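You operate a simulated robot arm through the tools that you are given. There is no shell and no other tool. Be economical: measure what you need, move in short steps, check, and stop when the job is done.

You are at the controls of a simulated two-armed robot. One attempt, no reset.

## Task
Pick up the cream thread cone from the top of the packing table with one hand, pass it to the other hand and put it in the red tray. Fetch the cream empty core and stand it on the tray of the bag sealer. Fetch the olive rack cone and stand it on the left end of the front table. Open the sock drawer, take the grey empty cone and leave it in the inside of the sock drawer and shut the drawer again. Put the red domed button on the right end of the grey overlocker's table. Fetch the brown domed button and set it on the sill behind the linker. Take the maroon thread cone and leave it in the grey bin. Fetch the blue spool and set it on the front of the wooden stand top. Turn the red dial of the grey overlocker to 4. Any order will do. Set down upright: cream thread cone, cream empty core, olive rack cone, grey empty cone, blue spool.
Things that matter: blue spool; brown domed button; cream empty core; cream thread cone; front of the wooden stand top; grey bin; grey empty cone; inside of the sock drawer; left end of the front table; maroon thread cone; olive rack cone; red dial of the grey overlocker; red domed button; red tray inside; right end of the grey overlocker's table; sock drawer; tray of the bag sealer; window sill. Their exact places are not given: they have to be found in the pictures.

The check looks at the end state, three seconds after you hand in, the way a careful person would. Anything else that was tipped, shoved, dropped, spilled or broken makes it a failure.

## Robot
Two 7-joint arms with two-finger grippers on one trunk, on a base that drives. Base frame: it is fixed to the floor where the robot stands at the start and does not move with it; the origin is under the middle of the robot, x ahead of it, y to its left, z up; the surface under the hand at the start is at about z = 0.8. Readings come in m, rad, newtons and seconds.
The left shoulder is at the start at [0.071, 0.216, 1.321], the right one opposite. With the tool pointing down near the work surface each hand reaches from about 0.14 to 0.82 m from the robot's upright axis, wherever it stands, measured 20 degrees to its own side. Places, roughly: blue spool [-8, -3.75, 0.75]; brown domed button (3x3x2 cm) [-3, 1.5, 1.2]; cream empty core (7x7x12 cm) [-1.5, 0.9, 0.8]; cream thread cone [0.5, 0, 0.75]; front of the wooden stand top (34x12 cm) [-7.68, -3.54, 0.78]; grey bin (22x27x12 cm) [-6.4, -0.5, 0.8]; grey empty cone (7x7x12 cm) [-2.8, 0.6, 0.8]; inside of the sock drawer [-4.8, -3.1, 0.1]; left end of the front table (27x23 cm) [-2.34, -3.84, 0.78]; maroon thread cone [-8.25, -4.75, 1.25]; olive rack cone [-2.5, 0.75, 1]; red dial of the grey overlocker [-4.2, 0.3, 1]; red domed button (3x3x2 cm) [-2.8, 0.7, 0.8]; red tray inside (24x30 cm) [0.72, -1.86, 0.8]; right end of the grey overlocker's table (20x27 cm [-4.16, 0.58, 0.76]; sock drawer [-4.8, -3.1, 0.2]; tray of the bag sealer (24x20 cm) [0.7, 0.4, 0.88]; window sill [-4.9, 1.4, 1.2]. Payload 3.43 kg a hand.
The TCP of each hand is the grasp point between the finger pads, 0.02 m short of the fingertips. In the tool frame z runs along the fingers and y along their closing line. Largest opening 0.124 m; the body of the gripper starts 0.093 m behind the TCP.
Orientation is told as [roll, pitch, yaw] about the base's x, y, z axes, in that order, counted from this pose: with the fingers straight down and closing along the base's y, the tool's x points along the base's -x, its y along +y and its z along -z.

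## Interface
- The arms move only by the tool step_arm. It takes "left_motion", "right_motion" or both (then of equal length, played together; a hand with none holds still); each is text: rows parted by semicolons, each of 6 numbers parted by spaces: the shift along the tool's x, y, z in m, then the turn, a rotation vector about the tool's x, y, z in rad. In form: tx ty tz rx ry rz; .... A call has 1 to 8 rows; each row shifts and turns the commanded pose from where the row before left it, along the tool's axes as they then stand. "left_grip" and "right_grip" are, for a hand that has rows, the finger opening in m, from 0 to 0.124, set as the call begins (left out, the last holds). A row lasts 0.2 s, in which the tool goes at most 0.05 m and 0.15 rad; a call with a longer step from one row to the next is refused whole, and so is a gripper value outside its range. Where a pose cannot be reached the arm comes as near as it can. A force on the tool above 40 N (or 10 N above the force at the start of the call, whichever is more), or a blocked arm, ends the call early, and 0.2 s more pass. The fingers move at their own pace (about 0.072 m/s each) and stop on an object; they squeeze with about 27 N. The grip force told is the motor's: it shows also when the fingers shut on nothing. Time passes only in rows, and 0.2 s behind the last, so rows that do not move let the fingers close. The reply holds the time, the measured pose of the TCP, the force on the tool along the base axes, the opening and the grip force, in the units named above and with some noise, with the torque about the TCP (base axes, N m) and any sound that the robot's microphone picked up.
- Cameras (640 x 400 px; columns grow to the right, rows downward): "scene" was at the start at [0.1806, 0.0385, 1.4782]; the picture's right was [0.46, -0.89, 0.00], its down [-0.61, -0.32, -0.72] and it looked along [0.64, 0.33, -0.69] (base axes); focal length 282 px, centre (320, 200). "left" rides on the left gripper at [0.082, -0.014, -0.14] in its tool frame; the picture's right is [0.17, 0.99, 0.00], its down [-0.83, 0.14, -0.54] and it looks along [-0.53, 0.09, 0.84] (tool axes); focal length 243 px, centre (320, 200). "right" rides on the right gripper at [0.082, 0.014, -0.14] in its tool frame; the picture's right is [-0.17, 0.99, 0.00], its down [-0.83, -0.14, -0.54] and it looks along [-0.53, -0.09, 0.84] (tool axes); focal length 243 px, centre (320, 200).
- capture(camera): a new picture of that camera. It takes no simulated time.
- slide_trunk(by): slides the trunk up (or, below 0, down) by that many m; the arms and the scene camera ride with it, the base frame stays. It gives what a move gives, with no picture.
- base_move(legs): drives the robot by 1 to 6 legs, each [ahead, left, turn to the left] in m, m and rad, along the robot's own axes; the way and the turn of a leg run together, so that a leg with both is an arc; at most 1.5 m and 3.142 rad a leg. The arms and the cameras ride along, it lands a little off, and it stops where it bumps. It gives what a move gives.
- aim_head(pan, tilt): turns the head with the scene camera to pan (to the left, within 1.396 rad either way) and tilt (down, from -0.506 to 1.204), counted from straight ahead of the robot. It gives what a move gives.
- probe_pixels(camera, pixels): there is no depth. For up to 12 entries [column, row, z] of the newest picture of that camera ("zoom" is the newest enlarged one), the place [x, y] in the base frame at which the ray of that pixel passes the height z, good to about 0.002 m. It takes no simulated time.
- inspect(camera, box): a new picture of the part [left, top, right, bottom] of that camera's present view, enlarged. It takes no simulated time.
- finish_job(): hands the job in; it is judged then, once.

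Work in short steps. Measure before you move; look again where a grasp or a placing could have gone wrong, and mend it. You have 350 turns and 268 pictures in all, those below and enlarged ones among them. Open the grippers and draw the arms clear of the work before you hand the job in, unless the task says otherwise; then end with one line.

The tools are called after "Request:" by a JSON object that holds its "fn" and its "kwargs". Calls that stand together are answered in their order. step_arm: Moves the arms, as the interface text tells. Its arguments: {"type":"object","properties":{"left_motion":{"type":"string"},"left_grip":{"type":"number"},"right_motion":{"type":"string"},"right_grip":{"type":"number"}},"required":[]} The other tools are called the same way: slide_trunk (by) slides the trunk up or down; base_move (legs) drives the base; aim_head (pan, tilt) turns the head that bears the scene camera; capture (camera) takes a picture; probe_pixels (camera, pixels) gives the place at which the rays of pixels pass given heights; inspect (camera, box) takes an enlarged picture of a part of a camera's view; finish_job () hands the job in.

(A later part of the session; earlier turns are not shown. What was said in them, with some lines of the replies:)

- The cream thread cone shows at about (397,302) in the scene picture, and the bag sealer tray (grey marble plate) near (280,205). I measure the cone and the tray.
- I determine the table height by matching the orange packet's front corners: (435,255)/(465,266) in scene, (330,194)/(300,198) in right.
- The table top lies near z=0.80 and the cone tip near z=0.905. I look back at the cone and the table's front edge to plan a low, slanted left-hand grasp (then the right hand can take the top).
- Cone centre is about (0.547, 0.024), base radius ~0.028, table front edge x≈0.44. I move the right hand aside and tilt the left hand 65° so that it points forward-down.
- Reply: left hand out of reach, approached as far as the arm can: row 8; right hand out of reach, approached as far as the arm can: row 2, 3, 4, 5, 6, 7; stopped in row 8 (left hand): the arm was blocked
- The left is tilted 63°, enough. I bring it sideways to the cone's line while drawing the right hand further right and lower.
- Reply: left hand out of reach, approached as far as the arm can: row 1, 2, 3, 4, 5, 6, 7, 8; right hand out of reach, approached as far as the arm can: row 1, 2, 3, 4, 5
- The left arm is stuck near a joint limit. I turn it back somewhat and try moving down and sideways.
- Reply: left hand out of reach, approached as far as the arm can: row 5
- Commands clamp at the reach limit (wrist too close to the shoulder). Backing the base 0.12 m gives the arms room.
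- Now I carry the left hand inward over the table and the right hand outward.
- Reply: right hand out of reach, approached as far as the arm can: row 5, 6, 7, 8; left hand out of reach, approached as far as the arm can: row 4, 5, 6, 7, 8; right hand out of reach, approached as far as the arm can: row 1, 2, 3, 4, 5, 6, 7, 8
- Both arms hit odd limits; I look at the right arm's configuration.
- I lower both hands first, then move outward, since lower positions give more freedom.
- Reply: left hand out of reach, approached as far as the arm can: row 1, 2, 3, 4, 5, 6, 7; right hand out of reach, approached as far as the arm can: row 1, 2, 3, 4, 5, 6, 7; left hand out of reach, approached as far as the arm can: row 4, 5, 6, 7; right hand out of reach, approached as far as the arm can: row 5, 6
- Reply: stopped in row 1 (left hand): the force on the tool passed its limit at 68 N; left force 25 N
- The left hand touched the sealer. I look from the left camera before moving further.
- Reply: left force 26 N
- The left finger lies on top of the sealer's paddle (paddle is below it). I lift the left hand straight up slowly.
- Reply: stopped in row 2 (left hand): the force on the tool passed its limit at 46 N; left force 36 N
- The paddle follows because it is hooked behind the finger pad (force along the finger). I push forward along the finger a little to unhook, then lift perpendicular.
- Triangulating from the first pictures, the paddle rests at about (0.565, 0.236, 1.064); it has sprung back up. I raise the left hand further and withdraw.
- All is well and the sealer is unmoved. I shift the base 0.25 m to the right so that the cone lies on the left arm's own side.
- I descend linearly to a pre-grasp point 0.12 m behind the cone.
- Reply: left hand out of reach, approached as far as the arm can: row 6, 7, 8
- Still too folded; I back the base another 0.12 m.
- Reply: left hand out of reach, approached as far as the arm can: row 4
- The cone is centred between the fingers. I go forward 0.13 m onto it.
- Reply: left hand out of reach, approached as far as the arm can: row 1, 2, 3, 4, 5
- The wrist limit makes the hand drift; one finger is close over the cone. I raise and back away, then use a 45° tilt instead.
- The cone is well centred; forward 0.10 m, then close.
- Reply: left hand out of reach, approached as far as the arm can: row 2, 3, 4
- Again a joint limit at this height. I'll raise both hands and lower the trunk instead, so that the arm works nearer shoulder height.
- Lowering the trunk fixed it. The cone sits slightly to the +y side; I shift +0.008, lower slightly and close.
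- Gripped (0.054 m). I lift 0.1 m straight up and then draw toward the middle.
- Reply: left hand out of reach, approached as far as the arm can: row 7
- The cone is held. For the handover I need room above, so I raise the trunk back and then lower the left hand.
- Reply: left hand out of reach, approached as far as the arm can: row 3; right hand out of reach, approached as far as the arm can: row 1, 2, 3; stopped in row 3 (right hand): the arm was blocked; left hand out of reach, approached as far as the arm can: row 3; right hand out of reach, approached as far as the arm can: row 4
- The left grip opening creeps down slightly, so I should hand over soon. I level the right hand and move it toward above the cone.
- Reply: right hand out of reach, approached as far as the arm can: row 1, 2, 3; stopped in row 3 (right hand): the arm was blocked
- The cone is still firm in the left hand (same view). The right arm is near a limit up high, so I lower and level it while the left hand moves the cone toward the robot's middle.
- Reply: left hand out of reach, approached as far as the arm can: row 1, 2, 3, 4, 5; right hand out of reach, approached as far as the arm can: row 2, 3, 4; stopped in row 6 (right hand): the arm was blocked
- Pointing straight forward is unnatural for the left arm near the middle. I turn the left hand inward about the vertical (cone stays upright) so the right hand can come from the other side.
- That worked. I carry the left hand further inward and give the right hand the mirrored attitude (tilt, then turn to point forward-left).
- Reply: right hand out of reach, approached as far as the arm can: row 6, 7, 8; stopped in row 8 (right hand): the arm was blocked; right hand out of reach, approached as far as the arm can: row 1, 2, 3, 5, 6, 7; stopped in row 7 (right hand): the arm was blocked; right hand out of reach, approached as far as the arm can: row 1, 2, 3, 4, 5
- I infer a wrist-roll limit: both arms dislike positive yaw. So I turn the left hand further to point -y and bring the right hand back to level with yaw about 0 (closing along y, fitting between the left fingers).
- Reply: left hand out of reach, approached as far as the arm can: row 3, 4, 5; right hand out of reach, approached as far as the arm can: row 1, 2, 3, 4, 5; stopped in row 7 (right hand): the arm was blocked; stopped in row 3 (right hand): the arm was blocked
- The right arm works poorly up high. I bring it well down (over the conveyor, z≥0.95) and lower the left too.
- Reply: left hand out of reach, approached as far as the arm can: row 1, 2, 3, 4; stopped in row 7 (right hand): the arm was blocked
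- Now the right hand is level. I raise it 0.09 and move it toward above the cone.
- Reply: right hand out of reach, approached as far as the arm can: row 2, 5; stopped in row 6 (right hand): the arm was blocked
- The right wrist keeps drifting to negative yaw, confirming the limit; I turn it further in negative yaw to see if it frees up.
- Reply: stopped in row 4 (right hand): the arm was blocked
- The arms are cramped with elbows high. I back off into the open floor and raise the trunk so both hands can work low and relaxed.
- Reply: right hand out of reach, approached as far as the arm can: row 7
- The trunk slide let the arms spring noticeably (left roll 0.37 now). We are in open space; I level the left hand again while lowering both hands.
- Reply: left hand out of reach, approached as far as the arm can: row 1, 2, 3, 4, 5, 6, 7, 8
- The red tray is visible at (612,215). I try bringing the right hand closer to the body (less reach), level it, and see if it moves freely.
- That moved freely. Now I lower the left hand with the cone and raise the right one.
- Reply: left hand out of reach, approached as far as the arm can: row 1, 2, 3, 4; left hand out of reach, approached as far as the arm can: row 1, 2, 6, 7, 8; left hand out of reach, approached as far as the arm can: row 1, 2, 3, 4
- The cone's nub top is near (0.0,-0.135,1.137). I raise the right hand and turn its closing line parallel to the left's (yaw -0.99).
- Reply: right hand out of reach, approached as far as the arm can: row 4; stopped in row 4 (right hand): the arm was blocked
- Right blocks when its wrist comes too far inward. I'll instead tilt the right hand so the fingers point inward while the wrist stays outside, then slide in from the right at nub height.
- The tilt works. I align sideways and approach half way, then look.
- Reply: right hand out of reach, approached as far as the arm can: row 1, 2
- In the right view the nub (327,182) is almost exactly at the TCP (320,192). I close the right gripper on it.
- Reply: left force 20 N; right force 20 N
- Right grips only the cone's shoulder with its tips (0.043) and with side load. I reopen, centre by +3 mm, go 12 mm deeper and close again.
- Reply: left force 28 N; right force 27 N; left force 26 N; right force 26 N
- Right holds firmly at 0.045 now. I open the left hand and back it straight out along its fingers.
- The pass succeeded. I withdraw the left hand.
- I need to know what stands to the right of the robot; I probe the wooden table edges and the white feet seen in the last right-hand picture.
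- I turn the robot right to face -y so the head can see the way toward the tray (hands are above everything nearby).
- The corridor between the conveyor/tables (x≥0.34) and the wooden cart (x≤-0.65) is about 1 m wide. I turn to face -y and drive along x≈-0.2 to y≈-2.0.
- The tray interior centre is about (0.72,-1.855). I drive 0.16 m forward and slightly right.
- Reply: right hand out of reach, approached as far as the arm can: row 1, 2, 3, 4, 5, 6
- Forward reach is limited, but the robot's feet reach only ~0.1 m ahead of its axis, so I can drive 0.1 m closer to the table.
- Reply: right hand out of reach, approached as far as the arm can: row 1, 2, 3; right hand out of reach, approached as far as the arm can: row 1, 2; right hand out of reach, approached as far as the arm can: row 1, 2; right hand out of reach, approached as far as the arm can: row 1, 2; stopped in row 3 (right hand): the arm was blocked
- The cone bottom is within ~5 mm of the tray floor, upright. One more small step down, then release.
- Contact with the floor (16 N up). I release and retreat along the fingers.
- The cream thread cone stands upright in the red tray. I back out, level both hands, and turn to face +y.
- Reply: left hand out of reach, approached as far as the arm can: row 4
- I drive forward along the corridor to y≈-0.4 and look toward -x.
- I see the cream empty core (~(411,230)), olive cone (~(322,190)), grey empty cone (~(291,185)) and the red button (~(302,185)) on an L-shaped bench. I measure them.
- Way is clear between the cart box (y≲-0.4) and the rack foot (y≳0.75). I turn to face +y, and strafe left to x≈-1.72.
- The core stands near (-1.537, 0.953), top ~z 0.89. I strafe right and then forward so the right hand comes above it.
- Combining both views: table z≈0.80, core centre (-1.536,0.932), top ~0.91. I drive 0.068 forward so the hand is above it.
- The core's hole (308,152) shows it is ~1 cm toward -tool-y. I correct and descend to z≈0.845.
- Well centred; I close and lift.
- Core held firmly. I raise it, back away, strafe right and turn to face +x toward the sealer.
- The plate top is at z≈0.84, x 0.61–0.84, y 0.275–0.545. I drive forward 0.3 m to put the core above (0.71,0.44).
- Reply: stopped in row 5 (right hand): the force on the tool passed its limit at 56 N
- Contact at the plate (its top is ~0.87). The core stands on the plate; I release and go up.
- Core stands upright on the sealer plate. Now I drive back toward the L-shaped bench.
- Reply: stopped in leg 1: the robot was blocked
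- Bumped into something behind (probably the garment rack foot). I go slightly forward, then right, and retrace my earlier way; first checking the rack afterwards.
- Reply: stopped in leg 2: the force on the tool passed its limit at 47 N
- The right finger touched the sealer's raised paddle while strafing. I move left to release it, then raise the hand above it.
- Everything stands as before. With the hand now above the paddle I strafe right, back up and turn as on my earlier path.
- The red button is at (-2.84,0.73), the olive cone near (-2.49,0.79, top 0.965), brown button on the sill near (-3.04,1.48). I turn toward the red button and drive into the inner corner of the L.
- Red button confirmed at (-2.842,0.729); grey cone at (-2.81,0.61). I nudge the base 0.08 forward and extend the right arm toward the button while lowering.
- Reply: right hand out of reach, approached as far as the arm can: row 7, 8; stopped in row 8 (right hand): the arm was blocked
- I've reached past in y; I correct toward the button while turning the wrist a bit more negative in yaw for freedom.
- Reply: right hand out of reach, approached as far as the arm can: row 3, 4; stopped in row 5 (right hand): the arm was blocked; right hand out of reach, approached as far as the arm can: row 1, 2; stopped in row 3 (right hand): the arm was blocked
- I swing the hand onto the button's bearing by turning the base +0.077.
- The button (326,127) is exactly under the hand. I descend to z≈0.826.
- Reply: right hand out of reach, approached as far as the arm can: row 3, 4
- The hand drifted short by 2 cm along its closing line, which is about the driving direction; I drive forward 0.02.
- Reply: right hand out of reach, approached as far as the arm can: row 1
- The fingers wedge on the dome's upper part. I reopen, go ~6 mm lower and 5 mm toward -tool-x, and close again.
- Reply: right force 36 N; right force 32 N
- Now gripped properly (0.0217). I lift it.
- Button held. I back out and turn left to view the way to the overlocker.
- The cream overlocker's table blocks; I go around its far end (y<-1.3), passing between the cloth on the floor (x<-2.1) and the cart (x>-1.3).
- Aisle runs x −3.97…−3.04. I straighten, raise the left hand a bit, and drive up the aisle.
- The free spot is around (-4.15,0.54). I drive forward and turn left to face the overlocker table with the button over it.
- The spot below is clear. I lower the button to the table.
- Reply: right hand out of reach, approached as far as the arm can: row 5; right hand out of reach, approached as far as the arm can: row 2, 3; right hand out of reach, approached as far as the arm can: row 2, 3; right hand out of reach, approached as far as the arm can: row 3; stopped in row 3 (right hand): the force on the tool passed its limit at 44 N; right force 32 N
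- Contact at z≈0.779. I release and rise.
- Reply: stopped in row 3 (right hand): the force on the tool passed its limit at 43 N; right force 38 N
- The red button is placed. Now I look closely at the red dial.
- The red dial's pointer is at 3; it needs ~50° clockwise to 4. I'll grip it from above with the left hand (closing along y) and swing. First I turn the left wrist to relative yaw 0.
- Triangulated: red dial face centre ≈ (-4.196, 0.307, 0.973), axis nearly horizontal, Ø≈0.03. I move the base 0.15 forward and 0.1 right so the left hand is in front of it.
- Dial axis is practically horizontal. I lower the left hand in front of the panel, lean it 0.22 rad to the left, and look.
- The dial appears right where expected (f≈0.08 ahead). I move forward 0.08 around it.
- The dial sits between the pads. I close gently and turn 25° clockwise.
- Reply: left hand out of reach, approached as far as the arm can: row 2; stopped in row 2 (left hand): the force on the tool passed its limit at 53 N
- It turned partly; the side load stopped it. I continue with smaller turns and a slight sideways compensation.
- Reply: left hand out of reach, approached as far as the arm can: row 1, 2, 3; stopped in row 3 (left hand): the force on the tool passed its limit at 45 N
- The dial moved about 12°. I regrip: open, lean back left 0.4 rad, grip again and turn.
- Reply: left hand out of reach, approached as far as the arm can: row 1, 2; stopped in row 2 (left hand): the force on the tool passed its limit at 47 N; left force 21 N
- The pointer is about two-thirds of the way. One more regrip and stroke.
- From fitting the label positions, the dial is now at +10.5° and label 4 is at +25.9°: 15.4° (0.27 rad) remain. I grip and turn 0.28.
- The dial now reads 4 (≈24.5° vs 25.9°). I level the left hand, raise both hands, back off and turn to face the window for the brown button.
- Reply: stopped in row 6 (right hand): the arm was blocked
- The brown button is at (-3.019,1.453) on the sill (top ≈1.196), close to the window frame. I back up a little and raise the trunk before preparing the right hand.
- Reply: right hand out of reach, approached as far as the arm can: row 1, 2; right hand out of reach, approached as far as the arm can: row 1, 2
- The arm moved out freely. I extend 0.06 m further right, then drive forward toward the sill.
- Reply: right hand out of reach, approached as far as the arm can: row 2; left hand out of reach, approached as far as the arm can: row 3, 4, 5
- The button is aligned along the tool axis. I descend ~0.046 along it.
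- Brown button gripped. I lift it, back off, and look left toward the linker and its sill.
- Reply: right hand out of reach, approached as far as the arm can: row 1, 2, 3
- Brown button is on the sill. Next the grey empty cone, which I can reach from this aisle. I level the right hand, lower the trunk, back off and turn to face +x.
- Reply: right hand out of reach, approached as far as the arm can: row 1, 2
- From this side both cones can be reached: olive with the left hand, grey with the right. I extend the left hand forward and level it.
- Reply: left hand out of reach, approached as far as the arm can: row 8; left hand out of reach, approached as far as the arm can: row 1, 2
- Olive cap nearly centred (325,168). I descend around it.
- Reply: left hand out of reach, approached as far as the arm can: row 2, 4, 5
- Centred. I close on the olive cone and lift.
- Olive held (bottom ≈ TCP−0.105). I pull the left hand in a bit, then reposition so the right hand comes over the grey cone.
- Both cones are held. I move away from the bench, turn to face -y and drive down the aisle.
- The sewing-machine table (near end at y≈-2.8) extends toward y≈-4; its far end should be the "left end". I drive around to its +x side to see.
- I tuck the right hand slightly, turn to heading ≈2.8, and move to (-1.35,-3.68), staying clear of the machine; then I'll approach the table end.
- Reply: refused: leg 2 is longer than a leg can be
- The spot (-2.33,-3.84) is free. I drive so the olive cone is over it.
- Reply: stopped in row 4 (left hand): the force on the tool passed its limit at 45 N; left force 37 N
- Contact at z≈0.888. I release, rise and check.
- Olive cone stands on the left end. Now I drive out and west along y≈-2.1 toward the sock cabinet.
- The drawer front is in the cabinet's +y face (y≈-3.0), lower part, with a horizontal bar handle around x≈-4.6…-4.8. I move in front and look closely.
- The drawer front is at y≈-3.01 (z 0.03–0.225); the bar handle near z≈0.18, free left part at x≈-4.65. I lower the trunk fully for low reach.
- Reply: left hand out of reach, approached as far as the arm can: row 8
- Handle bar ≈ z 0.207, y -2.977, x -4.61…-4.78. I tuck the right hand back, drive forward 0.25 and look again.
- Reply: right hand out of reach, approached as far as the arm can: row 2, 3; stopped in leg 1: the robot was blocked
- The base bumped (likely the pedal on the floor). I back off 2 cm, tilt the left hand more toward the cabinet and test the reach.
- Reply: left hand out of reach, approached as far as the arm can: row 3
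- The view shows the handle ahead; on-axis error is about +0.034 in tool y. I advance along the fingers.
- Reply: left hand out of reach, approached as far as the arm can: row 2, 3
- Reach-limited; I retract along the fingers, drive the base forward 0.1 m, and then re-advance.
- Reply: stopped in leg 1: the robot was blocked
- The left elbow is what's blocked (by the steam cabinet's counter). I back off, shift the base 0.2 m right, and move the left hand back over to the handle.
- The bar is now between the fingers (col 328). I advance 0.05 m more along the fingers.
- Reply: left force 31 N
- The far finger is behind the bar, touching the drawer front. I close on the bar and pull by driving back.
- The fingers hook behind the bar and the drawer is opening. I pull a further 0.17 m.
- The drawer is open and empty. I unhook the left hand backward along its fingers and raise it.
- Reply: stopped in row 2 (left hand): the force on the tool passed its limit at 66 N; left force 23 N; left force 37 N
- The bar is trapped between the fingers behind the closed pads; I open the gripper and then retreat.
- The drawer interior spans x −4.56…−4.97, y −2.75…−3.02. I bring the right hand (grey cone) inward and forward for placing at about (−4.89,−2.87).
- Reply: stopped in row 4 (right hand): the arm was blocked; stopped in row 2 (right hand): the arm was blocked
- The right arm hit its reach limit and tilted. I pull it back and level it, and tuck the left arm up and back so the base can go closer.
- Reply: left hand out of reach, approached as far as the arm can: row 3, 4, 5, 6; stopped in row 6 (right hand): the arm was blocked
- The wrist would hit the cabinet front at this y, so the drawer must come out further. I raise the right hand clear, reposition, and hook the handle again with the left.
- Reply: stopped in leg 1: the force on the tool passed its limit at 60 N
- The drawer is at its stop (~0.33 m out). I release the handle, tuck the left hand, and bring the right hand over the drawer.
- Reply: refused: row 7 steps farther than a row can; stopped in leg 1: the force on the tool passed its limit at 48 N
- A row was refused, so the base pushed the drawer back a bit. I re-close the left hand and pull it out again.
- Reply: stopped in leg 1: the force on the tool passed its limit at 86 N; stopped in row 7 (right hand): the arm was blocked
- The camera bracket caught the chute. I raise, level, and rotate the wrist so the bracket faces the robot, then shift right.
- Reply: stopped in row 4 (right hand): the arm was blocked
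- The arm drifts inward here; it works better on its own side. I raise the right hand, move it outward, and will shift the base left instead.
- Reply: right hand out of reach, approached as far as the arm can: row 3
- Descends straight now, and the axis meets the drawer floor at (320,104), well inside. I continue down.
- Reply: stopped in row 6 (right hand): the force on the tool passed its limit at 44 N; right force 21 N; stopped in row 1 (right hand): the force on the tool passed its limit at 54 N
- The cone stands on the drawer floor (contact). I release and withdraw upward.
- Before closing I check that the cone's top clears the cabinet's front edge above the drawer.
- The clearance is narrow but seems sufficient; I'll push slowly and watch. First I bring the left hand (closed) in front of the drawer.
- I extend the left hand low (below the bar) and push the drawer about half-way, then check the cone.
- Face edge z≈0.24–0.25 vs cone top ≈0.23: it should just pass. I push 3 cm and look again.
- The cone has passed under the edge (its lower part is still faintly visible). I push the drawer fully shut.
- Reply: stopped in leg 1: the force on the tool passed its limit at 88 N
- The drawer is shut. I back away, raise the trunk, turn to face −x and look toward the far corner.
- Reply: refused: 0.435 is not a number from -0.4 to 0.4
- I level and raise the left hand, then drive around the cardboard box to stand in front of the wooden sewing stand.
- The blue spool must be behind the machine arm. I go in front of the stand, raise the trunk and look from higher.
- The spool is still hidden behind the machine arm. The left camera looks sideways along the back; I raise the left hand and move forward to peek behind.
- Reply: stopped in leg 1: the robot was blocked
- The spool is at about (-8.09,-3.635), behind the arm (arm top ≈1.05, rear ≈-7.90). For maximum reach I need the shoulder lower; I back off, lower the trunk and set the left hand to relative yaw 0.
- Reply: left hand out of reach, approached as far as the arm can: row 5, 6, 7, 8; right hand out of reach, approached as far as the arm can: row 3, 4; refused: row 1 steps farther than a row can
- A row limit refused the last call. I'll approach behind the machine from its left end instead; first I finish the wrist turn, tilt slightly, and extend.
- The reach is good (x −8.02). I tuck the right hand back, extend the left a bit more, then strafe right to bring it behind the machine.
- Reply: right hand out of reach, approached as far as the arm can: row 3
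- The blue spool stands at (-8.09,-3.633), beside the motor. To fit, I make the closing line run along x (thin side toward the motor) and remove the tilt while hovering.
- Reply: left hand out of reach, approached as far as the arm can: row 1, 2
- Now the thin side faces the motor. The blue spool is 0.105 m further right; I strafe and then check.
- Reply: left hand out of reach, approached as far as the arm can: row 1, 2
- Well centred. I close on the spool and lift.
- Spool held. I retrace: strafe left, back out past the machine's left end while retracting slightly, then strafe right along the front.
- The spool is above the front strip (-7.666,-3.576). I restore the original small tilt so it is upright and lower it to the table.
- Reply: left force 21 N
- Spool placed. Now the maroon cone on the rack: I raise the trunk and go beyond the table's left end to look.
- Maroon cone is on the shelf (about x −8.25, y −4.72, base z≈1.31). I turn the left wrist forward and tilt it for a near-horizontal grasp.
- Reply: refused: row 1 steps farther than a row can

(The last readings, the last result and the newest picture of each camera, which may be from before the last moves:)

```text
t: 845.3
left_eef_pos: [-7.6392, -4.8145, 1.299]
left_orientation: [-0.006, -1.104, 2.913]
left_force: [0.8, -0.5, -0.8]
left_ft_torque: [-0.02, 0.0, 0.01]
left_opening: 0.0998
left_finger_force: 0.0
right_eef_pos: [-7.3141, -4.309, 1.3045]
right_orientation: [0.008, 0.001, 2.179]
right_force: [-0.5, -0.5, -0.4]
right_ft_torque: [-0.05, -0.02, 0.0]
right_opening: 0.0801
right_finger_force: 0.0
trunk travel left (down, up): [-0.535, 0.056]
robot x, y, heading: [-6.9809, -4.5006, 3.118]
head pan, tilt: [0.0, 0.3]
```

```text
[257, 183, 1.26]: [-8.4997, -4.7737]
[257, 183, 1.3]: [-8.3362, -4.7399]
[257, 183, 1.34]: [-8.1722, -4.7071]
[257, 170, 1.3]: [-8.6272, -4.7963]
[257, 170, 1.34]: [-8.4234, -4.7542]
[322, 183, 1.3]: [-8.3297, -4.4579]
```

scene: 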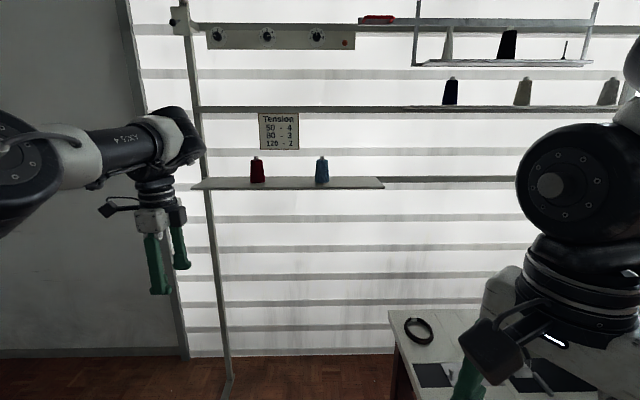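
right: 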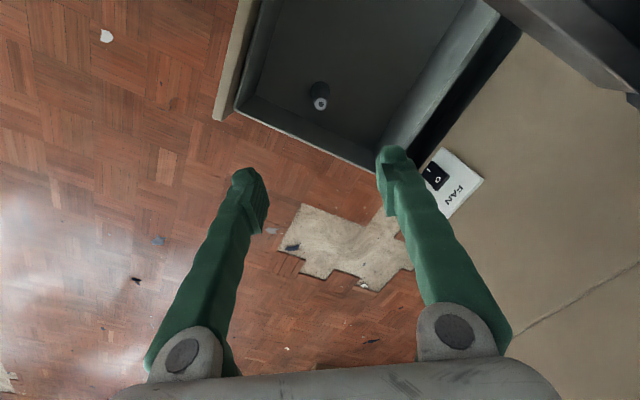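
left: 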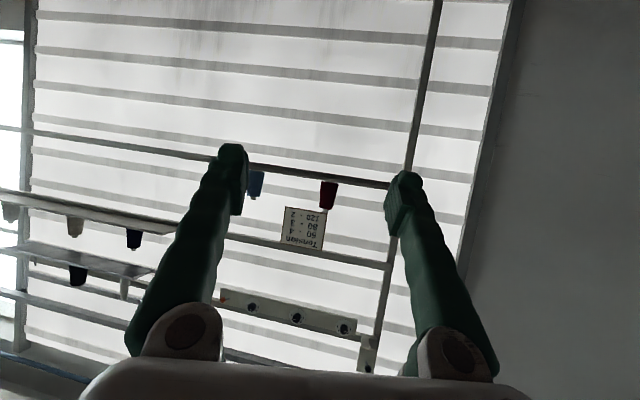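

Triangulated: maroon base (-8.309,-4.735), z 1.307–1.40. I raise the left hand and shift it toward the right, then drive forward (staying clear of the table end).

Request:
{"fn": "step_arm", "kwargs": {"left_motion": "-0.0207 -0.0272 -0.0033 0 0 0; -0.0207 -0.0272 -0.0033 0 0 0; -0.0207 -0.0272 -0.0033 0 0 0; -0.0207 -0.0272 -0.0033 0 0 0; -0.0207 -0.0272 -0.0033 0 0 0; 0 0 0 0 0 0"}}

Request:
{"fn": "base_move", "kwargs": {"legs": [[0, 0.08, 0], [0.45, 0, 0]]}}

Request:
{"fn": "capture", "kwargs": {"camera": "left"}}

```text
t: 846.7
left_eef_pos: [-7.6381, -4.6773, 1.3988]
left_orientation: [-0.01, -1.102, 2.917]
left_force: [0.5, -0.5, -0.1]
left_ft_torque: [0.02, -0.01, 0.0]
left_opening: 0.0999
left_finger_force: 0.0
right_eef_pos: [-7.3142, -4.312, 1.306]
right_orientation: [0.009, -0.003, 2.181]
right_force: [-0.3, 0.5, -0.1]
right_ft_torque: [0.04, 0.0, -0.05]
right_opening: 0.0799
right_finger_force: 0.0
trunk travel left (down, up): [-0.535, 0.056]
robot x, y, heading: [-6.9785, -4.5003, 3.118]
head pan, tilt: [0.0, 0.3]
```

```text
t: 851.3
left_eef_pos: [-8.0876, -4.7436, 1.3999]
left_orientation: [-0.007, -1.104, 2.916]
left_force: [0.2, -0.1, -0.1]
left_ft_torque: [-0.03, -0.02, 0.05]
left_opening: 0.1
left_finger_force: 0.0
right_eef_pos: [-7.7632, -4.3789, 1.3069]
right_orientation: [0.011, -0.003, 2.178]
right_force: [1.4, 0.9, 0.3]
right_ft_torque: [0.02, 0.0, -0.03]
right_opening: 0.0799
right_finger_force: 0.1
trunk travel left (down, up): [-0.535, 0.056]
robot x, y, heading: [-7.432, -4.5682, 3.114]
head pan, tilt: [0.0, 0.3]
```

```text
29 pictures are left
```

left: 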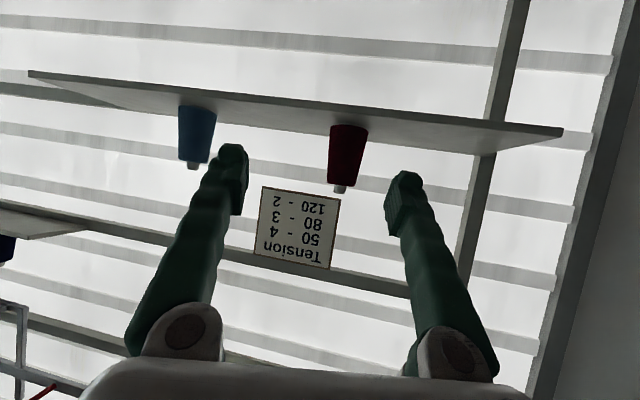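

Request:
{"fn": "step_arm", "kwargs": {"left_motion": "-0.009 0.01 0 0 0 0; -0.009 0.01 0 0 0 0; 0 0 0 0 0 0"}}

Request:
{"fn": "base_move", "kwargs": {"legs": [[0.1, 0, 0]]}}

Request:
{"fn": "capture", "kwargs": {"camera": "left"}}

```text
t: 852.1
left_eef_pos: [-8.1012, -4.7617, 1.4154]
left_orientation: [-0.007, -1.103, 2.911]
left_force: [-0.5, 1.5, -0.4]
left_ft_torque: [0.0, -0.02, 0.0]
left_opening: 0.0999
left_finger_force: 0.0
right_eef_pos: [-7.7656, -4.3787, 1.3054]
right_orientation: [0.009, 0.001, 2.179]
right_force: [1.1, 0.2, 0.1]
right_ft_torque: [0.02, -0.02, 0.02]
right_opening: 0.0801
right_finger_force: 0.0
trunk travel left (down, up): [-0.535, 0.056]
robot x, y, heading: [-7.4336, -4.571, 3.119]
head pan, tilt: [0.0, 0.3]
```

```text
t: 853.4
left_eef_pos: [-8.1968, -4.7613, 1.4182]
left_orientation: [-0.008, -1.106, 2.914]
left_force: [0.4, 0.4, 0.3]
left_ft_torque: [0.02, 0.0, 0.02]
left_opening: 0.1
left_finger_force: 0.0
right_eef_pos: [-7.8609, -4.378, 1.3062]
right_orientation: [0.014, 0.0, 2.18]
right_force: [-0.4, -0.5, 0.4]
right_ft_torque: [-0.03, 0.04, 0.0]
right_opening: 0.0799
right_finger_force: 0.0
trunk travel left (down, up): [-0.535, 0.056]
robot x, y, heading: [-7.5282, -4.5684, 3.117]
head pan, tilt: [0.0, 0.3]
```

```text
28 pictures are left
```

left: 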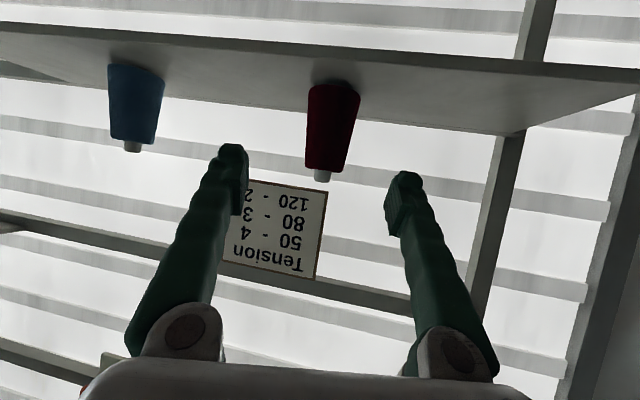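

Request:
{"fn": "step_arm", "kwargs": {"left_motion": "0 0.006 0.03 0 0 0; 0 0.006 0.03 0 0 0; 0 0 0.03 0 0 0; 0 0 0.02 0 0 0; 0 0 0 0 0 0"}}

Request:
{"fn": "capture", "kwargs": {"camera": "left"}}

```text
t: 854.5
left_eef_pos: [-8.2953, -4.7504, 1.3661]
left_orientation: [-0.009, -1.103, 2.916]
left_force: [0.6, 0.2, 0.5]
left_ft_torque: [-0.01, -0.04, -0.02]
left_opening: 0.0997
left_finger_force: 0.1
right_eef_pos: [-7.8635, -4.3785, 1.3063]
right_orientation: [0.012, -0.002, 2.18]
right_force: [0.6, 0.6, -0.4]
right_ft_torque: [-0.02, -0.01, 0.03]
right_opening: 0.0797
right_finger_force: 0.0
trunk travel left (down, up): [-0.535, 0.056]
robot x, y, heading: [-7.5281, -4.5675, 3.12]
head pan, tilt: [0.0, 0.3]
```

```text
27 pictures are left
```

left: 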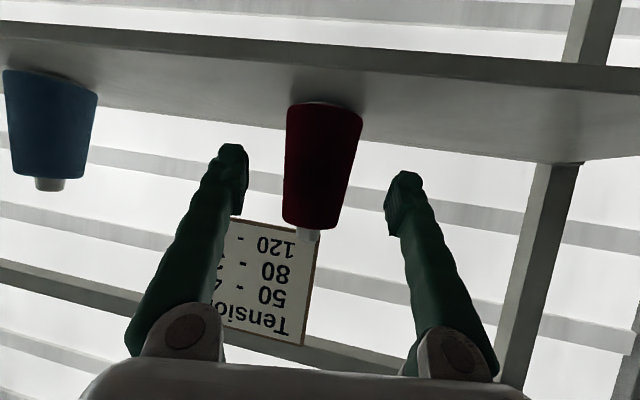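

The cone is between the fingers at TCP depth. I close, lift slightly, and back out.

Request:
{"fn": "step_arm", "kwargs": {"left_motion": "0 0 0.004 0 0 0; 0 0 0 0 0 0; 0 0 0 0 0 0; 0 0 0 0 0 0", "left_grip": 0.02}}

Request:
{"fn": "step_arm", "kwargs": {"left_motion": "-0.018 0 -0.009 0 0 0; -0.018 0 -0.009 0 0 0; 0 0 0 0 0 0"}}

Request:
{"fn": "base_move", "kwargs": {"legs": [[-0.45, 0, 0]]}}

Request:
{"fn": "capture", "kwargs": {"camera": "left"}}

```text
t: 855.5
left_eef_pos: [-8.2994, -4.7504, 1.3657]
left_orientation: [-0.007, -1.103, 2.916]
left_force: [1.3, -0.4, 0.2]
left_ft_torque: [-0.02, 0.03, -0.02]
left_opening: 0.0201
left_finger_force: 0.2
right_eef_pos: [-7.8642, -4.3775, 1.3046]
right_orientation: [0.011, -0.002, 2.18]
right_force: [0.6, 1.0, -0.8]
right_ft_torque: [0.01, 0.02, -0.01]
right_opening: 0.0805
right_finger_force: 0.2
trunk travel left (down, up): [-0.535, 0.056]
robot x, y, heading: [-7.5289, -4.5662, 3.119]
head pan, tilt: [0.0, 0.3]
```

```text
t: 856.4
left_eef_pos: [-8.3002, -4.7496, 1.4041]
left_orientation: [-0.008, -1.104, 2.916]
left_force: [0.7, 0.2, -0.4]
left_ft_torque: [0.01, -0.01, 0.02]
left_opening: 0.0202
left_finger_force: 0.1
right_eef_pos: [-7.8627, -4.3783, 1.3053]
right_orientation: [0.01, -0.001, 2.18]
right_force: [-0.3, -0.8, -0.6]
right_ft_torque: [-0.01, 0.02, -0.03]
right_opening: 0.0799
right_finger_force: 0.0
trunk travel left (down, up): [-0.535, 0.056]
robot x, y, heading: [-7.5288, -4.5685, 3.118]
head pan, tilt: [0.0, 0.3]
```

```text
t: 859.7
left_eef_pos: [-7.8434, -4.7585, 1.4043]
left_orientation: [-0.01, -1.104, 2.915]
left_force: [-0.6, 0.6, -0.2]
left_ft_torque: [0.0, 0.02, -0.04]
left_opening: 0.0201
left_finger_force: 0.0
right_eef_pos: [-7.4066, -4.3876, 1.3051]
right_orientation: [0.01, 0.0, 2.178]
right_force: [0.4, -0.2, 0.7]
right_ft_torque: [-0.02, -0.03, 0.01]
right_opening: 0.0799
right_finger_force: 0.1
trunk travel left (down, up): [-0.535, 0.056]
robot x, y, heading: [-7.0698, -4.5807, 3.117]
head pan, tilt: [0.0, 0.3]
```

```text
26 pictures are left
```

left: 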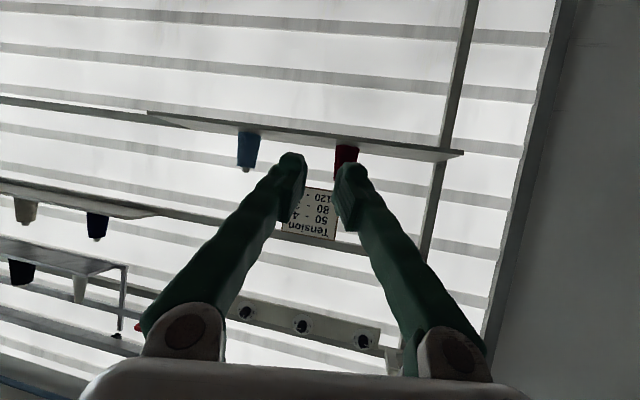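

It missed: the cone is ~4.5 cm further (base Ø≈0.063). It still stands. I reopen, return and go deeper.

Request:
{"fn": "step_arm", "kwargs": {"left_motion": "0 0 0 0 0 0; 0 0 0 0 0 0", "left_grip": 0.105}}

Request:
{"fn": "base_move", "kwargs": {"legs": [[0.43, 0, 0]]}}

Request:
{"fn": "step_arm", "kwargs": {"left_motion": "0.018 0 0.009 0 0 0; 0.018 0 0.009 0 0 0; 0 0 0.025 0 0 0; 0 0 0.025 0 0 0; 0 0 0.015 0 0 0; 0 0 0 0 0 0"}}

Request:
{"fn": "capture", "kwargs": {"camera": "left"}}

```text
t: 860.3
left_eef_pos: [-7.8433, -4.7589, 1.4031]
left_orientation: [-0.01, -1.104, 2.915]
left_force: [0.1, 0.0, -0.7]
left_ft_torque: [0.01, -0.01, 0.01]
left_opening: 0.104
left_finger_force: 0.7
right_eef_pos: [-7.4047, -4.3883, 1.3054]
right_orientation: [0.01, 0.001, 2.177]
right_force: [-0.4, -0.4, -0.2]
right_ft_torque: [-0.01, -0.02, 0.02]
right_opening: 0.0804
right_finger_force: 0.0
trunk travel left (down, up): [-0.535, 0.056]
robot x, y, heading: [-7.0724, -4.58, 3.113]
head pan, tilt: [0.0, 0.3]
```

```text
t: 863.4
left_eef_pos: [-8.269, -4.7456, 1.4053]
left_orientation: [-0.006, -1.105, 2.911]
left_force: [1.0, 0.1, -0.2]
left_ft_torque: [0.02, 0.0, 0.01]
left_opening: 0.105
left_finger_force: 0.1
right_eef_pos: [-7.8316, -4.3769, 1.3053]
right_orientation: [0.01, -0.002, 2.177]
right_force: [1.3, 0.5, -0.1]
right_ft_torque: [0.0, 0.01, 0.02]
right_opening: 0.08
right_finger_force: 0.0
trunk travel left (down, up): [-0.535, 0.056]
robot x, y, heading: [-7.4968, -4.5637, 3.117]
head pan, tilt: [0.0, 0.3]
```

```text
t: 864.8
left_eef_pos: [-8.3281, -4.7319, 1.336]
left_orientation: [-0.009, -1.103, 2.913]
left_force: [0.5, -0.5, 0.4]
left_ft_torque: [-0.01, 0.01, -0.01]
left_opening: 0.105
left_finger_force: 0.0
right_eef_pos: [-7.8317, -4.3764, 1.3051]
right_orientation: [0.01, -0.001, 2.177]
right_force: [0.0, 0.7, -0.3]
right_ft_torque: [0.0, -0.01, 0.01]
right_opening: 0.08
right_finger_force: 0.1
trunk travel left (down, up): [-0.535, 0.056]
robot x, y, heading: [-7.4996, -4.5658, 3.118]
head pan, tilt: [0.0, 0.3]
```

```text
25 pictures are left
```

left: 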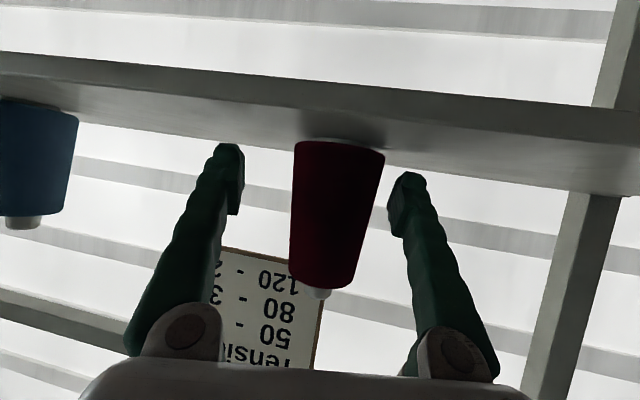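

Request:
{"fn": "step_arm", "kwargs": {"left_motion": "-0.008 0.011 0.012 0 0 0; 0 0 0 0 0 0"}}

Request:
{"fn": "step_arm", "kwargs": {"left_motion": "0 0 0 0 0 0; 0 0 0 0 0 0; 0 0 0 0 0 0; 0 0 0 0 0 0", "left_grip": 0.02}}

```text
t: 865.4
left_eef_pos: [-8.345, -4.7389, 1.3365]
left_orientation: [-0.009, -1.103, 2.913]
left_force: [-0.4, -0.2, 0.0]
left_ft_torque: [-0.04, -0.01, -0.01]
left_opening: 0.1048
left_finger_force: 0.0
right_eef_pos: [-7.8335, -4.3758, 1.3048]
right_orientation: [0.01, -0.002, 2.174]
right_force: [0.2, 0.1, 0.4]
right_ft_torque: [-0.01, -0.01, -0.02]
right_opening: 0.08
right_finger_force: 0.0
trunk travel left (down, up): [-0.535, 0.056]
robot x, y, heading: [-7.4997, -4.5688, 3.117]
head pan, tilt: [0.0, 0.3]
```

```text
t: 866.4
left_eef_pos: [-8.3441, -4.7394, 1.3368]
left_orientation: [-0.007, -1.102, 2.911]
left_force: [0.9, -0.2, -0.2]
left_ft_torque: [0.01, -0.01, 0.03]
left_opening: 0.0587
left_finger_force: 27.3
right_eef_pos: [-7.8326, -4.3767, 1.3046]
right_orientation: [0.011, -0.001, 2.176]
right_force: [0.2, -0.2, 0.9]
right_ft_torque: [0.0, 0.02, -0.01]
right_opening: 0.0801
right_finger_force: 0.1
trunk travel left (down, up): [-0.535, 0.056]
robot x, y, heading: [-7.5009, -4.5701, 3.113]
head pan, tilt: [0.0, 0.3]
```

Gripped (0.059). I lift, back out, and drive north toward the grey bin.

Request:
{"fn": "step_arm", "kwargs": {"left_motion": "-0.027 0 -0.0135 0 0 0; -0.027 0 -0.0135 0 0 0; 0 0 0 0 0 0"}}

Request:
{"fn": "base_move", "kwargs": {"legs": [[-0.47, 0, 0], [0, -1.4, 0], [0, -1.0, 0], [0, 0, -1.55]]}}

Request:
{"fn": "aim_head", "kwargs": {"pan": -0.2, "tilt": 0.4}}

Request:
{"fn": "capture", "kwargs": {"camera": "scene"}}

```text
t: 867.2
left_eef_pos: [-8.3443, -4.7412, 1.3967]
left_orientation: [-0.009, -1.103, 2.912]
left_force: [0.4, -0.4, -0.4]
left_ft_torque: [0.01, -0.01, 0.0]
left_opening: 0.0586
left_finger_force: 26.6
right_eef_pos: [-7.8334, -4.3771, 1.306]
right_orientation: [0.008, -0.002, 2.176]
right_force: [0.0, 0.1, -0.9]
right_ft_torque: [0.04, -0.02, -0.01]
right_opening: 0.0799
right_finger_force: 0.1
trunk travel left (down, up): [-0.535, 0.056]
robot x, y, heading: [-7.4989, -4.5646, 3.113]
head pan, tilt: [0.0, 0.3]
```

```text
t: 907.7
left_eef_pos: [-7.1975, -1.3172, 1.3971]
left_orientation: [-0.009, -1.102, 1.369]
left_force: [0.4, 0.7, -1.7]
left_ft_torque: [0.02, 0.04, -0.02]
left_opening: 0.0582
left_finger_force: 27.0
right_eef_pos: [-6.8209, -1.8188, 1.3056]
right_orientation: [0.01, -0.002, 0.632]
right_force: [-0.5, -0.3, -0.5]
right_ft_torque: [-0.04, -0.01, 0.01]
right_opening: 0.0802
right_finger_force: 0.1
trunk travel left (down, up): [-0.535, 0.056]
robot x, y, heading: [-7.0002, -2.1584, 1.572]
head pan, tilt: [0.0, 0.3]
```

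```text
t: 908.5
left_eef_pos: [-7.1963, -1.3171, 1.3967]
left_orientation: [-0.009, -1.104, 1.367]
left_force: [0.3, -0.3, -1.7]
left_ft_torque: [0.01, -0.02, 0.0]
left_opening: 0.0584
left_finger_force: 26.7
right_eef_pos: [-6.82, -1.8189, 1.3052]
right_orientation: [0.012, -0.002, 0.631]
right_force: [0.1, -0.3, -0.5]
right_ft_torque: [0.0, 0.0, 0.02]
right_opening: 0.08
right_finger_force: 0.1
trunk travel left (down, up): [-0.535, 0.056]
robot x, y, heading: [-7.0022, -2.1582, 1.57]
head pan, tilt: [-0.201, 0.4]
```

```text
24 pictures are left
```

scene: 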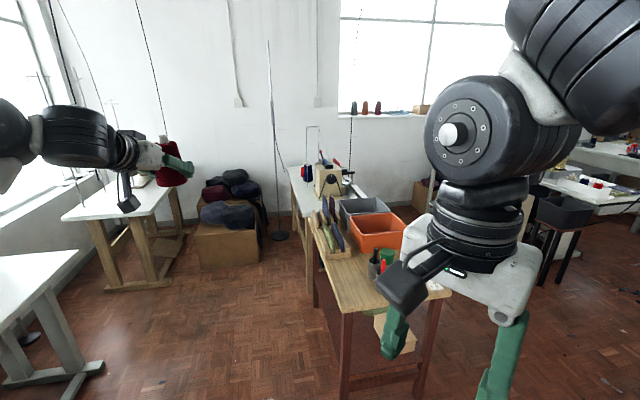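

Request:
{"fn": "inspect", "kwargs": {"camera": "scene", "box": [290, 150, 450, 320]}}

Request:
{"fn": "probe_pixels", "kwargs": {"camera": "scene", "pixels": [[340, 203, 0.9], [388, 198, 0.9], [392, 214, 0.9], [345, 222, 0.9], [347, 240, 0.9], [400, 235, 0.9], [345, 313, 0.78], [440, 295, 0.78], [308, 215, 0.78]]}}

```text
2.35 times, centred on (370, 235) of scene
```

zoom: 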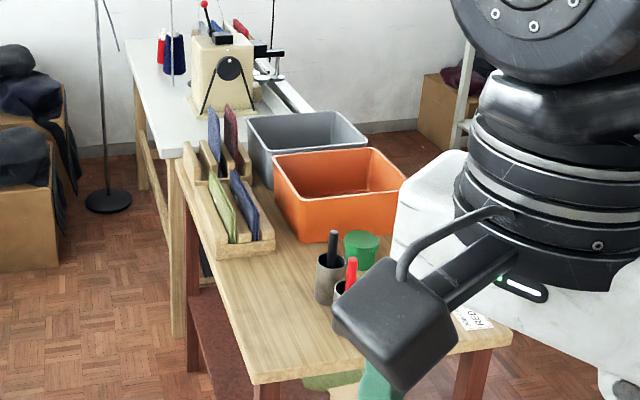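

```text
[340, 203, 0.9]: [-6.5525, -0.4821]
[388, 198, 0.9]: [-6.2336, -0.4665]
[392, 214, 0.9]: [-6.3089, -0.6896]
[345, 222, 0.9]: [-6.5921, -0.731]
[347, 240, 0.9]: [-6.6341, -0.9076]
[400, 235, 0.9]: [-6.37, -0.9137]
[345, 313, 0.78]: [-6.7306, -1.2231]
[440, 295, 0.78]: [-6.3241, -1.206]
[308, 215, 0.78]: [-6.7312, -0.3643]
```

The grey bin is at about (-6.42,-0.58), rim z≈0.9. I turn to face +x here, back up a bit, and strafe north so the cone comes over the bin.

Request:
{"fn": "base_move", "kwargs": {"legs": [[0, 0, -1.57], [-0.26, 0, 0], [0, 1.2, 0]]}}

Request:
{"fn": "aim_head", "kwargs": {"pan": 0.1, "tilt": 0.7}}

Request:
{"fn": "capture", "kwargs": {"camera": "scene"}}

```text
t: 931.8
left_eef_pos: [-6.422, -0.7629, 1.3972]
left_orientation: [-0.008, -1.103, -0.206]
left_force: [1.2, 0.0, -0.9]
left_ft_torque: [0.02, 0.0, 0.01]
left_opening: 0.0583
left_finger_force: 26.5
right_eef_pos: [-6.9245, -1.1378, 1.3059]
right_orientation: [0.012, -0.001, -0.942]
right_force: [-1.5, -0.2, 0.5]
right_ft_torque: [0.0, -0.01, 0.03]
right_opening: 0.0799
right_finger_force: 0.1
trunk travel left (down, up): [-0.535, 0.056]
robot x, y, heading: [-7.2631, -0.956, -0.005]
head pan, tilt: [-0.201, 0.4]
```

```text
t: 932.6
left_eef_pos: [-6.4218, -0.7616, 1.3971]
left_orientation: [-0.008, -1.103, -0.205]
left_force: [0.1, 0.7, -1.3]
left_ft_torque: [-0.03, 0.0, 0.02]
left_opening: 0.0579
left_finger_force: 26.8
right_eef_pos: [-6.9234, -1.1377, 1.3059]
right_orientation: [0.011, -0.001, -0.941]
right_force: [0.3, 0.7, 0.2]
right_ft_torque: [0.01, 0.0, 0.04]
right_opening: 0.0803
right_finger_force: 0.0
trunk travel left (down, up): [-0.535, 0.056]
robot x, y, heading: [-7.2641, -0.9533, -0.001]
head pan, tilt: [0.099, 0.7]
```

```text
22 pictures are left
```

scene: 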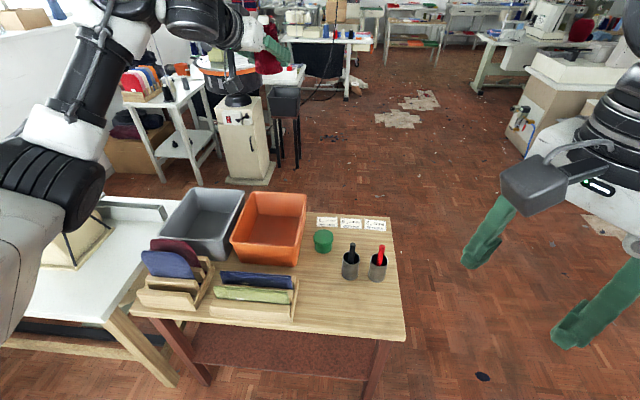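

Request:
{"fn": "probe_pixels", "kwargs": {"camera": "scene", "pixels": [[192, 188, 0.9], [243, 192, 0.9], [226, 258, 0.9], [158, 230, 0.9], [205, 228, 0.82], [232, 245, 0.9], [160, 255, 0.95]]}}

```text
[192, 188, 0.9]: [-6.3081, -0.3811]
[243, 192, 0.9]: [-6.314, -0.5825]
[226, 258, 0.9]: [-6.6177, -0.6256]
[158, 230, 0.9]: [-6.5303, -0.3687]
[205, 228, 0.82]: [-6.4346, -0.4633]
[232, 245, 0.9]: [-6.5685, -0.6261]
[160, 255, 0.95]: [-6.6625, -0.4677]
```

Bin centre ≈ (-6.43,-0.48). The maroon cone may lie down, so I lower the trunk, tilt the hand toward vertical and strafe over the bin.

Request:
{"fn": "slide_trunk", "kwargs": {"by": -0.3}}

Request:
{"fn": "step_arm", "kwargs": {"left_motion": "0.03 0 0.015 0 0 0; 0.03 0 0.015 0 0 0; 0 0 0 0 0.14 0; 0 0 0 0 0.14 0; 0 0 0 0 0.14 0; 0 0 0 0 0.14 0; 0 0 0 0 0.14 0; 0 0 0 0 0.14 0"}}

Request:
{"fn": "base_move", "kwargs": {"legs": [[0, 0.277, 0]]}}

Request:
{"fn": "capture", "kwargs": {"camera": "left"}}

```text
t: 935.6
left_eef_pos: [-6.4223, -0.7636, 1.0976]
left_orientation: [-0.005, -1.104, -0.207]
left_force: [0.2, 0.3, -2.5]
left_ft_torque: [0.0, 0.0, -0.02]
left_opening: 0.0581
left_finger_force: 27.2
right_eef_pos: [-6.9247, -1.1373, 1.0049]
right_orientation: [0.011, -0.001, -0.941]
right_force: [0.1, -0.2, 0.6]
right_ft_torque: [0.03, -0.02, 0.04]
right_opening: 0.0798
right_finger_force: 0.1
trunk travel left (down, up): [-0.235, 0.356]
robot x, y, heading: [-7.2611, -0.956, -0.002]
head pan, tilt: [0.099, 0.7]
```

```text
t: 937.6
left_eef_pos: [-6.4143, -0.7904, 1.0368]
left_orientation: [-0.057, -0.348, -0.227]
left_force: [0.0, 0.6, -1.3]
left_ft_torque: [-0.07, 0.02, 0.0]
left_opening: 0.0578
left_finger_force: 27.3
left hand out of reach, approached as far as the arm can: row 8
right_eef_pos: [-6.9227, -1.1338, 1.0067]
right_orientation: [0.007, -0.001, -0.94]
right_force: [1.0, 1.0, -0.9]
right_ft_torque: [-0.09, 0.01, -0.01]
right_opening: 0.0799
right_finger_force: 0.0
trunk travel left (down, up): [-0.235, 0.356]
robot x, y, heading: [-7.2609, -0.9566, -0.004]
head pan, tilt: [0.099, 0.7]
stopped in row 8 (left hand): the arm was blocked; the commanded pose is now the measured one
```

```text
t: 941.9
left_eef_pos: [-6.415, -0.5123, 1.038]
left_orientation: [-0.056, -0.35, -0.224]
left_force: [0.0, -0.2, -1.5]
left_ft_torque: [0.03, 0.02, -0.04]
left_opening: 0.0578
left_finger_force: 27.1
right_eef_pos: [-6.9236, -0.8588, 1.0065]
right_orientation: [0.01, 0.001, -0.937]
right_force: [0.1, 0.0, -0.3]
right_ft_torque: [0.01, 0.02, 0.01]
right_opening: 0.0798
right_finger_force: 0.1
trunk travel left (down, up): [-0.235, 0.356]
robot x, y, heading: [-7.2621, -0.6797, -0.002]
head pan, tilt: [0.099, 0.7]
```

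```text
21 pictures are left
```

left: 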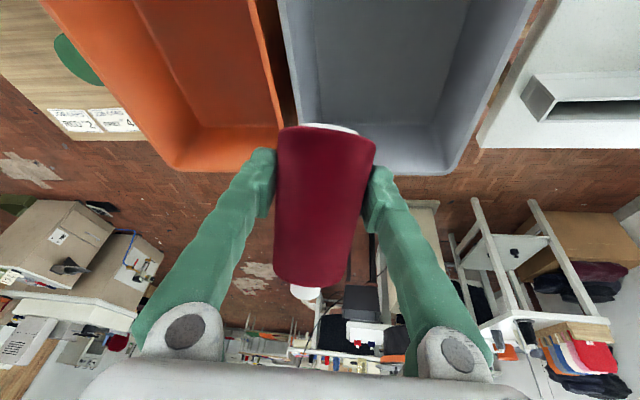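

I shift 0.06 left and 0.05 back to centre over the bin, then lower with the trunk.

Request:
{"fn": "base_move", "kwargs": {"legs": [[-0.04, 0.055, 0]]}}

Request:
{"fn": "slide_trunk", "kwargs": {"by": -0.12}}

Request:
{"fn": "capture", "kwargs": {"camera": "left"}}

```text
t: 943.3
left_eef_pos: [-6.4581, -0.4597, 1.0384]
left_orientation: [-0.055, -0.351, -0.225]
left_force: [0.1, -0.3, -1.7]
left_ft_torque: [0.0, 0.02, -0.02]
left_opening: 0.058
left_finger_force: 26.9
right_eef_pos: [-6.9627, -0.8047, 1.0052]
right_orientation: [0.008, 0.001, -0.94]
right_force: [0.6, 1.0, -0.5]
right_ft_torque: [-0.02, -0.01, -0.01]
right_opening: 0.0799
right_finger_force: 0.0
trunk travel left (down, up): [-0.235, 0.356]
robot x, y, heading: [-7.3003, -0.6253, -0.0]
head pan, tilt: [0.099, 0.7]
```

```text
t: 944.8
left_eef_pos: [-6.4568, -0.4598, 0.9197]
left_orientation: [-0.056, -0.352, -0.225]
left_force: [-0.2, -0.7, -0.8]
left_ft_torque: [0.0, 0.04, -0.03]
left_opening: 0.0576
left_finger_force: 26.6
right_eef_pos: [-6.939, -0.8057, 0.8521]
right_orientation: [-0.072, 0.061, -0.942]
right_force: [-0.8, -0.1, 0.3]
right_ft_torque: [0.05, -0.06, -0.03]
right_opening: 0.0802
right_finger_force: 0.0
trunk travel left (down, up): [-0.115, 0.476]
robot x, y, heading: [-7.3024, -0.6222, 0.004]
head pan, tilt: [0.099, 0.7]
```

```text
20 pictures are left
```

left: 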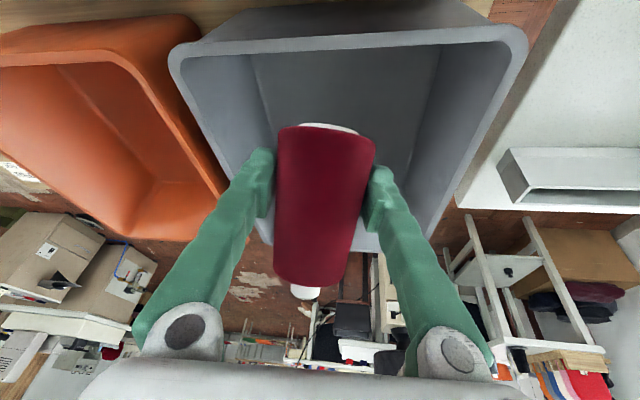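

The cone is over the bin interior. I lower another 0.07 m and release.

Request:
{"fn": "slide_trunk", "kwargs": {"by": -0.07}}

Request:
{"fn": "step_arm", "kwargs": {"left_motion": "0 0 0 0 0 0; 0 0 0 0 0 0; 0 0 0 0 0 0; 0 0 0 0 0 0", "left_grip": 0.1}}

Request:
{"fn": "capture", "kwargs": {"camera": "left"}}

```text
t: 945.8
left_eef_pos: [-6.4572, -0.4589, 0.8491]
left_orientation: [-0.052, -0.351, -0.226]
left_force: [-0.6, -0.1, -1.1]
left_ft_torque: [0.01, -0.01, -0.03]
left_opening: 0.0574
left_finger_force: 27.1
right_eef_pos: [-6.9241, -0.804, 0.7765]
right_orientation: [-0.106, 0.085, -0.948]
right_force: [0.3, -0.3, -0.8]
right_ft_torque: [0.0, -0.05, -0.04]
right_opening: 0.0799
right_finger_force: 0.0
trunk travel left (down, up): [-0.045, 0.546]
robot x, y, heading: [-7.3002, -0.6221, 0.005]
head pan, tilt: [0.099, 0.7]
```

```text
t: 946.8
left_eef_pos: [-6.4561, -0.4595, 0.8477]
left_orientation: [-0.055, -0.35, -0.225]
left_force: [0.2, -0.2, -0.7]
left_ft_torque: [-0.01, 0.02, 0.01]
left_opening: 0.1001
left_finger_force: 0.1
right_eef_pos: [-6.9231, -0.8043, 0.7766]
right_orientation: [-0.106, 0.088, -0.946]
right_force: [-0.6, -0.7, -0.5]
right_ft_torque: [0.0, -0.04, -0.01]
right_opening: 0.0798
right_finger_force: 0.1
trunk travel left (down, up): [-0.045, 0.546]
robot x, y, heading: [-7.2996, -0.623, 0.004]
head pan, tilt: [0.099, 0.7]
```

```text
19 pictures are left
```

left: 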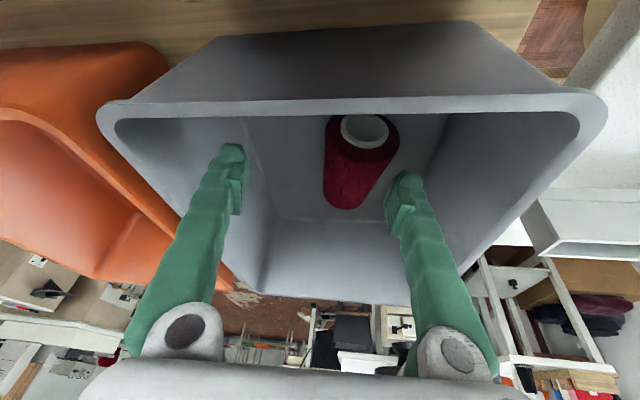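

The maroon cone lies inside the grey bin. I raise the trunk straight up and back away from the work.

Request:
{"fn": "slide_trunk", "kwargs": {"by": 0.35}}

Request:
{"fn": "base_move", "kwargs": {"legs": [[-0.4, 0, 0]]}}

Request:
{"fn": "capture", "kwargs": {"camera": "scene"}}

```text
t: 950.3
left_eef_pos: [-6.4655, -0.4479, 1.2381]
left_orientation: [-0.043, -0.407, -0.216]
left_force: [0.2, 0.1, 0.6]
left_ft_torque: [-0.02, 0.0, 0.03]
left_opening: 0.0999
left_finger_force: 0.1
right_eef_pos: [-6.9226, -0.805, 1.1256]
right_orientation: [-0.106, 0.088, -0.946]
right_force: [-0.9, -0.7, 0.3]
right_ft_torque: [0.0, -0.01, 0.04]
right_opening: 0.0801
right_finger_force: 0.0
trunk travel left (down, up): [-0.395, 0.196]
robot x, y, heading: [-7.3028, -0.6264, 0.002]
head pan, tilt: [0.099, 0.7]
```

```text
t: 953.3
left_eef_pos: [-6.8677, -0.4518, 1.2396]
left_orientation: [-0.044, -0.41, -0.22]
left_force: [-0.2, -0.7, 0.4]
left_ft_torque: [0.01, 0.02, -0.02]
left_opening: 0.0999
left_finger_force: 0.0
right_eef_pos: [-7.3286, -0.8052, 1.125]
right_orientation: [-0.107, 0.089, -0.955]
right_force: [-0.3, 0.7, -0.2]
right_ft_torque: [0.05, 0.02, 0.01]
right_opening: 0.0801
right_finger_force: 0.1
trunk travel left (down, up): [-0.395, 0.196]
robot x, y, heading: [-7.7074, -0.6242, -0.007]
head pan, tilt: [0.099, 0.7]
```

```text
18 pictures are left
```

scene: 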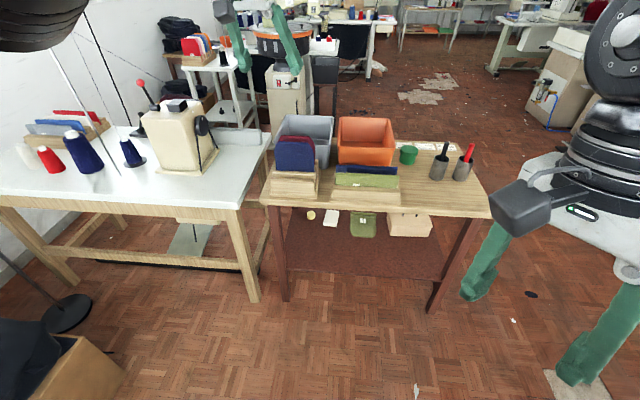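

The bins, card racks and tools stand undisturbed, both grippers are open and the arms are clear of the work. I hand the job in.

Request:
{"fn": "finish_job", "kwargs": {}}

```text
The job is handed in.
```

All nine tasks are carried out and the job is handed in. I did not look inside the sock drawer after shutting it: the grey cone was upright going in, with little clearance under the cabinet edge. The brown button is on the sill at about x = −4.05, toward its near end, not directly behind the linker.
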